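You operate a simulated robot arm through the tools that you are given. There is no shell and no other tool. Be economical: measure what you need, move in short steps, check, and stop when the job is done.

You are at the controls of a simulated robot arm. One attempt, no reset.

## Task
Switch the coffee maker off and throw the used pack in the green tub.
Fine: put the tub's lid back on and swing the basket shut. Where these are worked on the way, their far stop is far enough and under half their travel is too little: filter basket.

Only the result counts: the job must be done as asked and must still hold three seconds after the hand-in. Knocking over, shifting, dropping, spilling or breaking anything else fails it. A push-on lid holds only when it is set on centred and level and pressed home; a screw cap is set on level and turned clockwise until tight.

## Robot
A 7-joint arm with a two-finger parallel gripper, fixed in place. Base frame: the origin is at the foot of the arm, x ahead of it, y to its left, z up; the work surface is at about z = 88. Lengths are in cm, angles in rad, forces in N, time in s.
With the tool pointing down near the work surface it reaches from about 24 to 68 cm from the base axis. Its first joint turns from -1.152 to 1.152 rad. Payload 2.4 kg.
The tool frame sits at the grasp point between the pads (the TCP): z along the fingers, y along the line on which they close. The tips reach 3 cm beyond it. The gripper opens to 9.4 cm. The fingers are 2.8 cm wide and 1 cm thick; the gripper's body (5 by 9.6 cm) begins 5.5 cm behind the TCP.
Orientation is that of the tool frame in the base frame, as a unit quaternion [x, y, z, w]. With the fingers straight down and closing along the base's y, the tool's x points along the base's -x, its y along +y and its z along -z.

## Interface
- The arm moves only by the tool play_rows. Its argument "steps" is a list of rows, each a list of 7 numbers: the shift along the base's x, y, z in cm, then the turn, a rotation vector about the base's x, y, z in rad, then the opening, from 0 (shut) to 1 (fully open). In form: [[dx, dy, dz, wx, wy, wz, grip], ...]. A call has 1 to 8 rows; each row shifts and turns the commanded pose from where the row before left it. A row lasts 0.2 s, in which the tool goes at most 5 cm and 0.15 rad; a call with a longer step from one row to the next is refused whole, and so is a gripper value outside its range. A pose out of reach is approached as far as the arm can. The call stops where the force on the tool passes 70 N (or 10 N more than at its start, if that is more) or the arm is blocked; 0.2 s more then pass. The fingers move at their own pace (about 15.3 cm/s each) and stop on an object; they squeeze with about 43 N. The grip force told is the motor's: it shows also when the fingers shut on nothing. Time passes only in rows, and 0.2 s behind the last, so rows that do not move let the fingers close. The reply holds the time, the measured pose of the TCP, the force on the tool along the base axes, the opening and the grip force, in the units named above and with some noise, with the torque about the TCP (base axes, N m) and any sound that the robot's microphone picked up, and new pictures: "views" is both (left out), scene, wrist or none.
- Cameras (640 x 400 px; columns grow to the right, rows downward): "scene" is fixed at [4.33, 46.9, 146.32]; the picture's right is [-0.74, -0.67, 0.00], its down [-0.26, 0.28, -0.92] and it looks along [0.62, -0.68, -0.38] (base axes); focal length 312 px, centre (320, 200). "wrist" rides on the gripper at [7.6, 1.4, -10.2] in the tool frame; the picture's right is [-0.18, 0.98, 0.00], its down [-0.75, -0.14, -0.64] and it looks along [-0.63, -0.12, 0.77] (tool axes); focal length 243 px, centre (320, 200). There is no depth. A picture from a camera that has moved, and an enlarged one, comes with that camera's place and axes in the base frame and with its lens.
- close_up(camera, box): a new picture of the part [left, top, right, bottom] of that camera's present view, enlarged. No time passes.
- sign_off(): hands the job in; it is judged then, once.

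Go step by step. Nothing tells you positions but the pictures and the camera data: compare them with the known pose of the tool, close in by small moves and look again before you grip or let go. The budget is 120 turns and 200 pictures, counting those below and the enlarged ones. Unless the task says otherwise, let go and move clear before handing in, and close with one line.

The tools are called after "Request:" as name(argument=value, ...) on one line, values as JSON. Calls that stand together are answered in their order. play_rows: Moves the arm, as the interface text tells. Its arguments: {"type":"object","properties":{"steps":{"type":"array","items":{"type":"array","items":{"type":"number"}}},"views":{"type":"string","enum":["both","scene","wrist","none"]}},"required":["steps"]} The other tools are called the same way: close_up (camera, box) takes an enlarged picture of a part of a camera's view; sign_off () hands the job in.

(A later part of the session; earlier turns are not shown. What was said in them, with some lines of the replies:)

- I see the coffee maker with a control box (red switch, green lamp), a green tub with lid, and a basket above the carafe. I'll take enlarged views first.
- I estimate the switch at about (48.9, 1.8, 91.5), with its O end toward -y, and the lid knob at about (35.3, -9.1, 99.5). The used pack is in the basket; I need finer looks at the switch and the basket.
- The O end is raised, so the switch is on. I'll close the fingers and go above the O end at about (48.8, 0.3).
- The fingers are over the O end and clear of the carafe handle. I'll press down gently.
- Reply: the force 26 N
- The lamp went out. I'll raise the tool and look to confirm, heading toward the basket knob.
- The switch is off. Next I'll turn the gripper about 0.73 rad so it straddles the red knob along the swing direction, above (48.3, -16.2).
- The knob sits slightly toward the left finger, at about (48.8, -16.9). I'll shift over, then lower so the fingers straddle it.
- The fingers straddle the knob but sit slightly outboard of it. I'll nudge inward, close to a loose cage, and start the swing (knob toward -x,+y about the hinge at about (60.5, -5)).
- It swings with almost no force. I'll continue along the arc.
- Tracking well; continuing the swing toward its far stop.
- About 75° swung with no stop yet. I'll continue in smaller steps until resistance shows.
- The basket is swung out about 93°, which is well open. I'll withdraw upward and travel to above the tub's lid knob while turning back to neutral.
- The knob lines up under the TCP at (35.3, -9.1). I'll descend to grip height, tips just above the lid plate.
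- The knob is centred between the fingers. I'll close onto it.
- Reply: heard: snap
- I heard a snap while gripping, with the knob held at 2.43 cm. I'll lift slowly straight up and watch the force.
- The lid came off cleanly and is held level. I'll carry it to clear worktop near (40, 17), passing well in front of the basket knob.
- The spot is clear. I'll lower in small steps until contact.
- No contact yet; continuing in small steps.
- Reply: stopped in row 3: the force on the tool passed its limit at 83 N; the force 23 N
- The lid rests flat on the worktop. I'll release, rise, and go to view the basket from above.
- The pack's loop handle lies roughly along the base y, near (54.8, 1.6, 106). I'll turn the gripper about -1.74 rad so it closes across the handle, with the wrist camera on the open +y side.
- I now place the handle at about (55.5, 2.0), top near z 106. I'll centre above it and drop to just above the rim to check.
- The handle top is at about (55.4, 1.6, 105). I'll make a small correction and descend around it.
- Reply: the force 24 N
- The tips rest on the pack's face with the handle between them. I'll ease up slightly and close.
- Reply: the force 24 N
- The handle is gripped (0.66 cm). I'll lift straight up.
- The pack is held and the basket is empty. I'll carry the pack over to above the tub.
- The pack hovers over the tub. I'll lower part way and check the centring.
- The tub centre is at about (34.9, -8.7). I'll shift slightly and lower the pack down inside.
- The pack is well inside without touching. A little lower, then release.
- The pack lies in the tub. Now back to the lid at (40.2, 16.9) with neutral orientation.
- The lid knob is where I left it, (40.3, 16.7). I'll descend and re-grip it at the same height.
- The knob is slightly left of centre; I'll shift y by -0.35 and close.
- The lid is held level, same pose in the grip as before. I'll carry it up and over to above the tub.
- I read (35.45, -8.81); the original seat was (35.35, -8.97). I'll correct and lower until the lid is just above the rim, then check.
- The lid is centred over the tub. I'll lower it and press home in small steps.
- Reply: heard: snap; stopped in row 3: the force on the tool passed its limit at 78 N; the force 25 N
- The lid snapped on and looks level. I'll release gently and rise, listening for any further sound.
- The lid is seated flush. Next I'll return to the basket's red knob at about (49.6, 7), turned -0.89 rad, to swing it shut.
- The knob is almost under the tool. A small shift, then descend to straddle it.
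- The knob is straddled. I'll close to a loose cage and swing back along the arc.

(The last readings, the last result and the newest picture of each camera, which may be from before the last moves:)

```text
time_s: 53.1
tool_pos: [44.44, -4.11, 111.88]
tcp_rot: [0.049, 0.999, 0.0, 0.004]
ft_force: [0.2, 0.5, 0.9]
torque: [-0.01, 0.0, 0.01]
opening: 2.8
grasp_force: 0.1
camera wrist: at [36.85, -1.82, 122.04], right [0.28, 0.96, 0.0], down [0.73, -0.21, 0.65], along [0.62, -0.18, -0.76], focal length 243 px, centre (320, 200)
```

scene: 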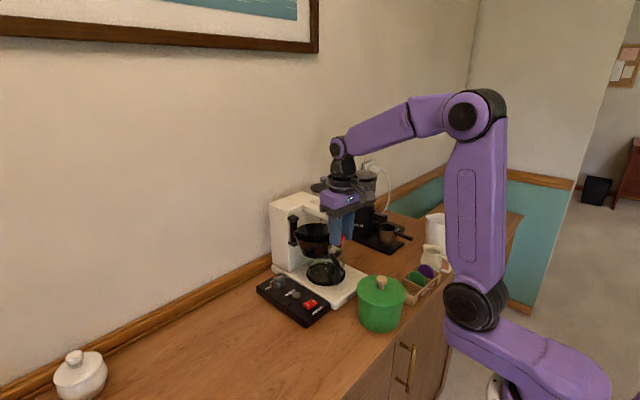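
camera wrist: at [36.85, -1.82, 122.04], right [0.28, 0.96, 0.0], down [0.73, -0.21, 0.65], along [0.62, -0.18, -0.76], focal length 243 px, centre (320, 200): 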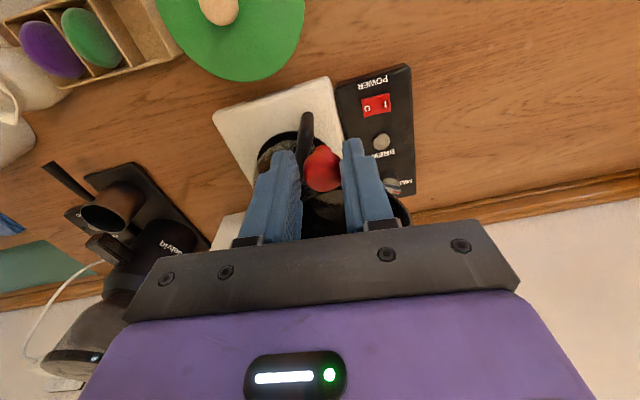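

Following well. I'll continue back to the closed position.

Request:
play_rows(steps=[[0, -1.93, 0, 0, 0, 0.12, 0.3], [0.24, -1.91, 0, 0, 0, 0.12, 0.3], [0.47, -1.88, 0, 0, 0, 0.12, 0.3], [0.69, -1.8, 0, 0, 0, 0.12, 0.3], [0.9, -1.71, 0, 0, 0, 0.12, 0.3], [1.1, -1.59, 0, 0, 0, 0.12, 0.3], [0.9, -1.0, 0, 0, 0, 0.08, 0.3]])

Request:
close_up(camera="scene", box=[280, 160, 400, 260])

```text
time_s: 54.7
tool_pos: [48.68, -16.15, 111.89]
tcp_rot: [-0.343, 0.939, 0.001, 0.003]
ft_force: [0.8, -0.3, -0.3]
torque: [0.01, -0.01, -0.01]
opening: 2.83
grasp_force: 0.3
camera wrist: at [41.82, -19.86, 122.06], right [-0.49, 0.87, 0.0], down [0.66, 0.37, 0.65], along [0.56, 0.32, -0.76], focal length 243 px, centre (320, 200)
```

scene: 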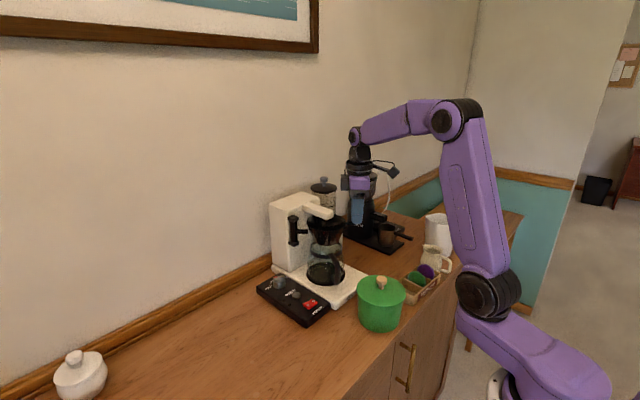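
wrist: 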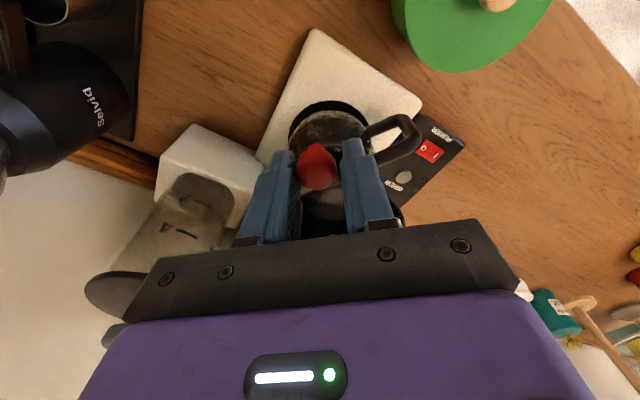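

```text
4.00 times, centred on (340, 210) of scene
camera zoom: at [4.33, 46.9, 146.32], right [-0.74, -0.67, 0.0], down [-0.26, 0.28, -0.92], along [0.62, -0.68, -0.38], focal length 1249 px, centre (240, 160)
```

zoom: 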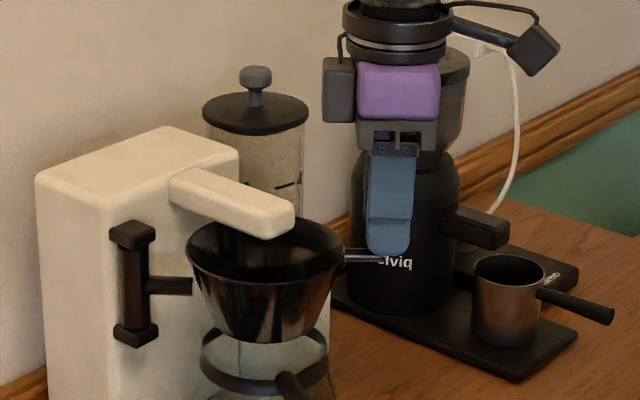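

It's nearly at its original place. I'll push a little further until the closed stop resists.

Request:
play_rows(steps=[[0.3, -0.3, 0, 0, 0, 0.02, 0.3], [0.3, -0.3, 0, 0, 0, 0.02, 0.3], [0.3, -0.3, 0, 0, 0, 0.02, 0.3]], views="scene")

Request:
close_up(camera="scene", box=[280, 160, 400, 260])

```text
time_s: 55.5
tool_pos: [49.42, -16.84, 111.8]
tcp_rot: [-0.371, 0.929, 0.002, 0.003]
ft_force: [-1.0, 1.2, 0.9]
torque: [0.02, 0.02, 0.0]
opening: 2.91
grasp_force: 0.5
```

scene: 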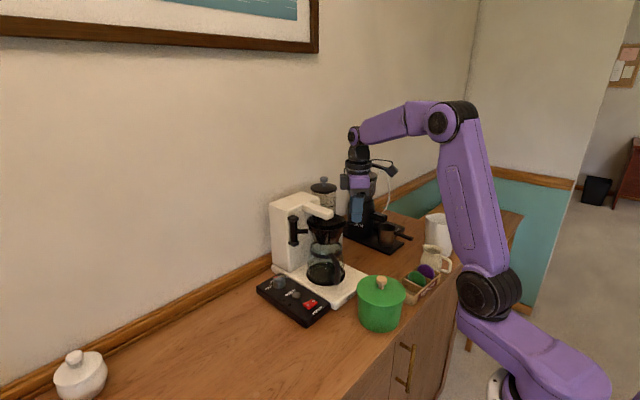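

```text
4.00 times, centred on (340, 210) of scene
camera zoom: at [4.33, 46.91, 146.32], right [-0.74, -0.67, 0.0], down [-0.26, 0.28, -0.92], along [0.62, -0.68, -0.38], focal length 1249 px, centre (240, 160)
```

zoom: 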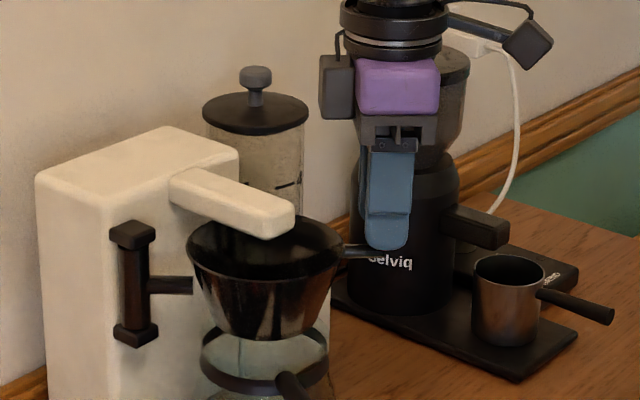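

The finger opening is being pushed slightly (2.91), a sign of contact at the stop. One more small nudge to confirm.

Request:
play_rows(steps=[[0.2, -0.22, 0, 0, 0, 0, 0.3], [0.2, -0.22, 0, 0, 0, 0, 0.3]], views="none")

```text
time_s: 56.1
tool_pos: [49.92, -17.14, 111.78]
tcp_rot: [-0.37, 0.929, 0.003, 0.003]
ft_force: [-11.8, 9.6, 3.1]
torque: [0.14, 0.39, -0.02]
opening: 3.7
grasp_force: 7.3
```

The stop resists at about 15 N, so the basket is fully shut. I'll back off, open, and withdraw upward.

Request:
play_rows(steps=[[-0.3, 0.33, 0, 0, 0, 0, 0.4], [-0.3, 0.33, 0, 0, 0, 0, 0.5], [0, 0, 2, 0, 0, 0, 0.5], [0, 0, 4, 0, 0, 0, 0.5], [-1, 0, 4.5, 0, 0, 0, 0.5], [-3, 1, 3, 0, 0, 0, 0.5], [-3, 1, 0, 0, 0, 0, 0.5]])

Request:
close_up(camera="scene", box=[240, 160, 430, 340])

Request:
close_up(camera="scene", box=[280, 190, 370, 260])

```text
time_s: 57.7
tool_pos: [42.28, -14.68, 125.37]
tcp_rot: [-0.369, 0.929, 0.002, 0.003]
ft_force: [-0.1, 0.1, 0.7]
torque: [0.01, -0.03, -0.03]
opening: 4.71
grasp_force: 0.0
camera wrist: at [35.62, -18.75, 135.6], right [-0.54, 0.84, 0.0], down [0.64, 0.41, 0.65], along [0.54, 0.35, -0.76], focal length 243 px, centre (320, 200)
```

scene: 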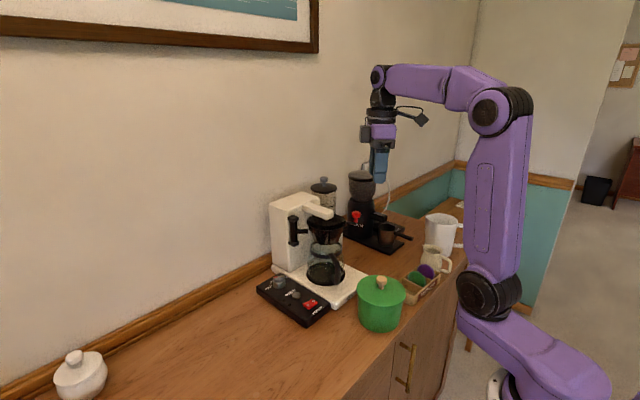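
wrist: 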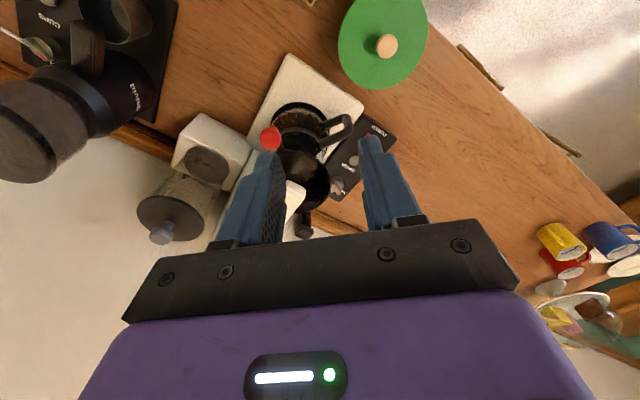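

```text
2.22 times, centred on (335, 250) of scene
camera zoom: at [4.33, 46.9, 146.32], right [-0.74, -0.67, 0.0], down [-0.26, 0.28, -0.92], along [0.62, -0.68, -0.38], focal length 694 px, centre (287, 89)
```

zoom: 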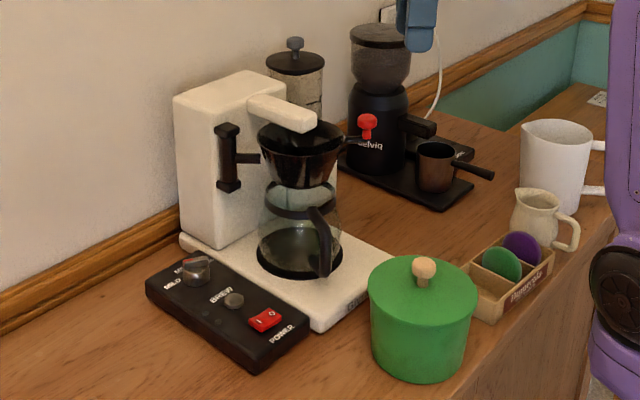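

```text
5.71 times, centred on (325, 225) of scene
camera zoom: at [4.33, 46.9, 146.32], right [-0.74, -0.67, 0.0], down [-0.26, 0.28, -0.92], along [0.62, -0.68, -0.38], focal length 1785 px, centre (291, 57)
```

zoom: 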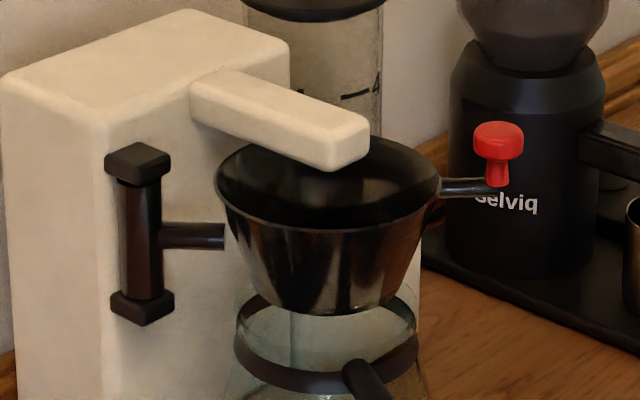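

The machine is off with its lamp dark and the basket is back in exactly its first position. The pack is in the tub, the lid is seated, and the arm is clear, so I'm handing in.

Request:
sign_off()

```text
The job is handed in.
```

I switched the coffee maker off, put the used pack in the green tub, pressed the tub's lid back on, and swung the basket shut.
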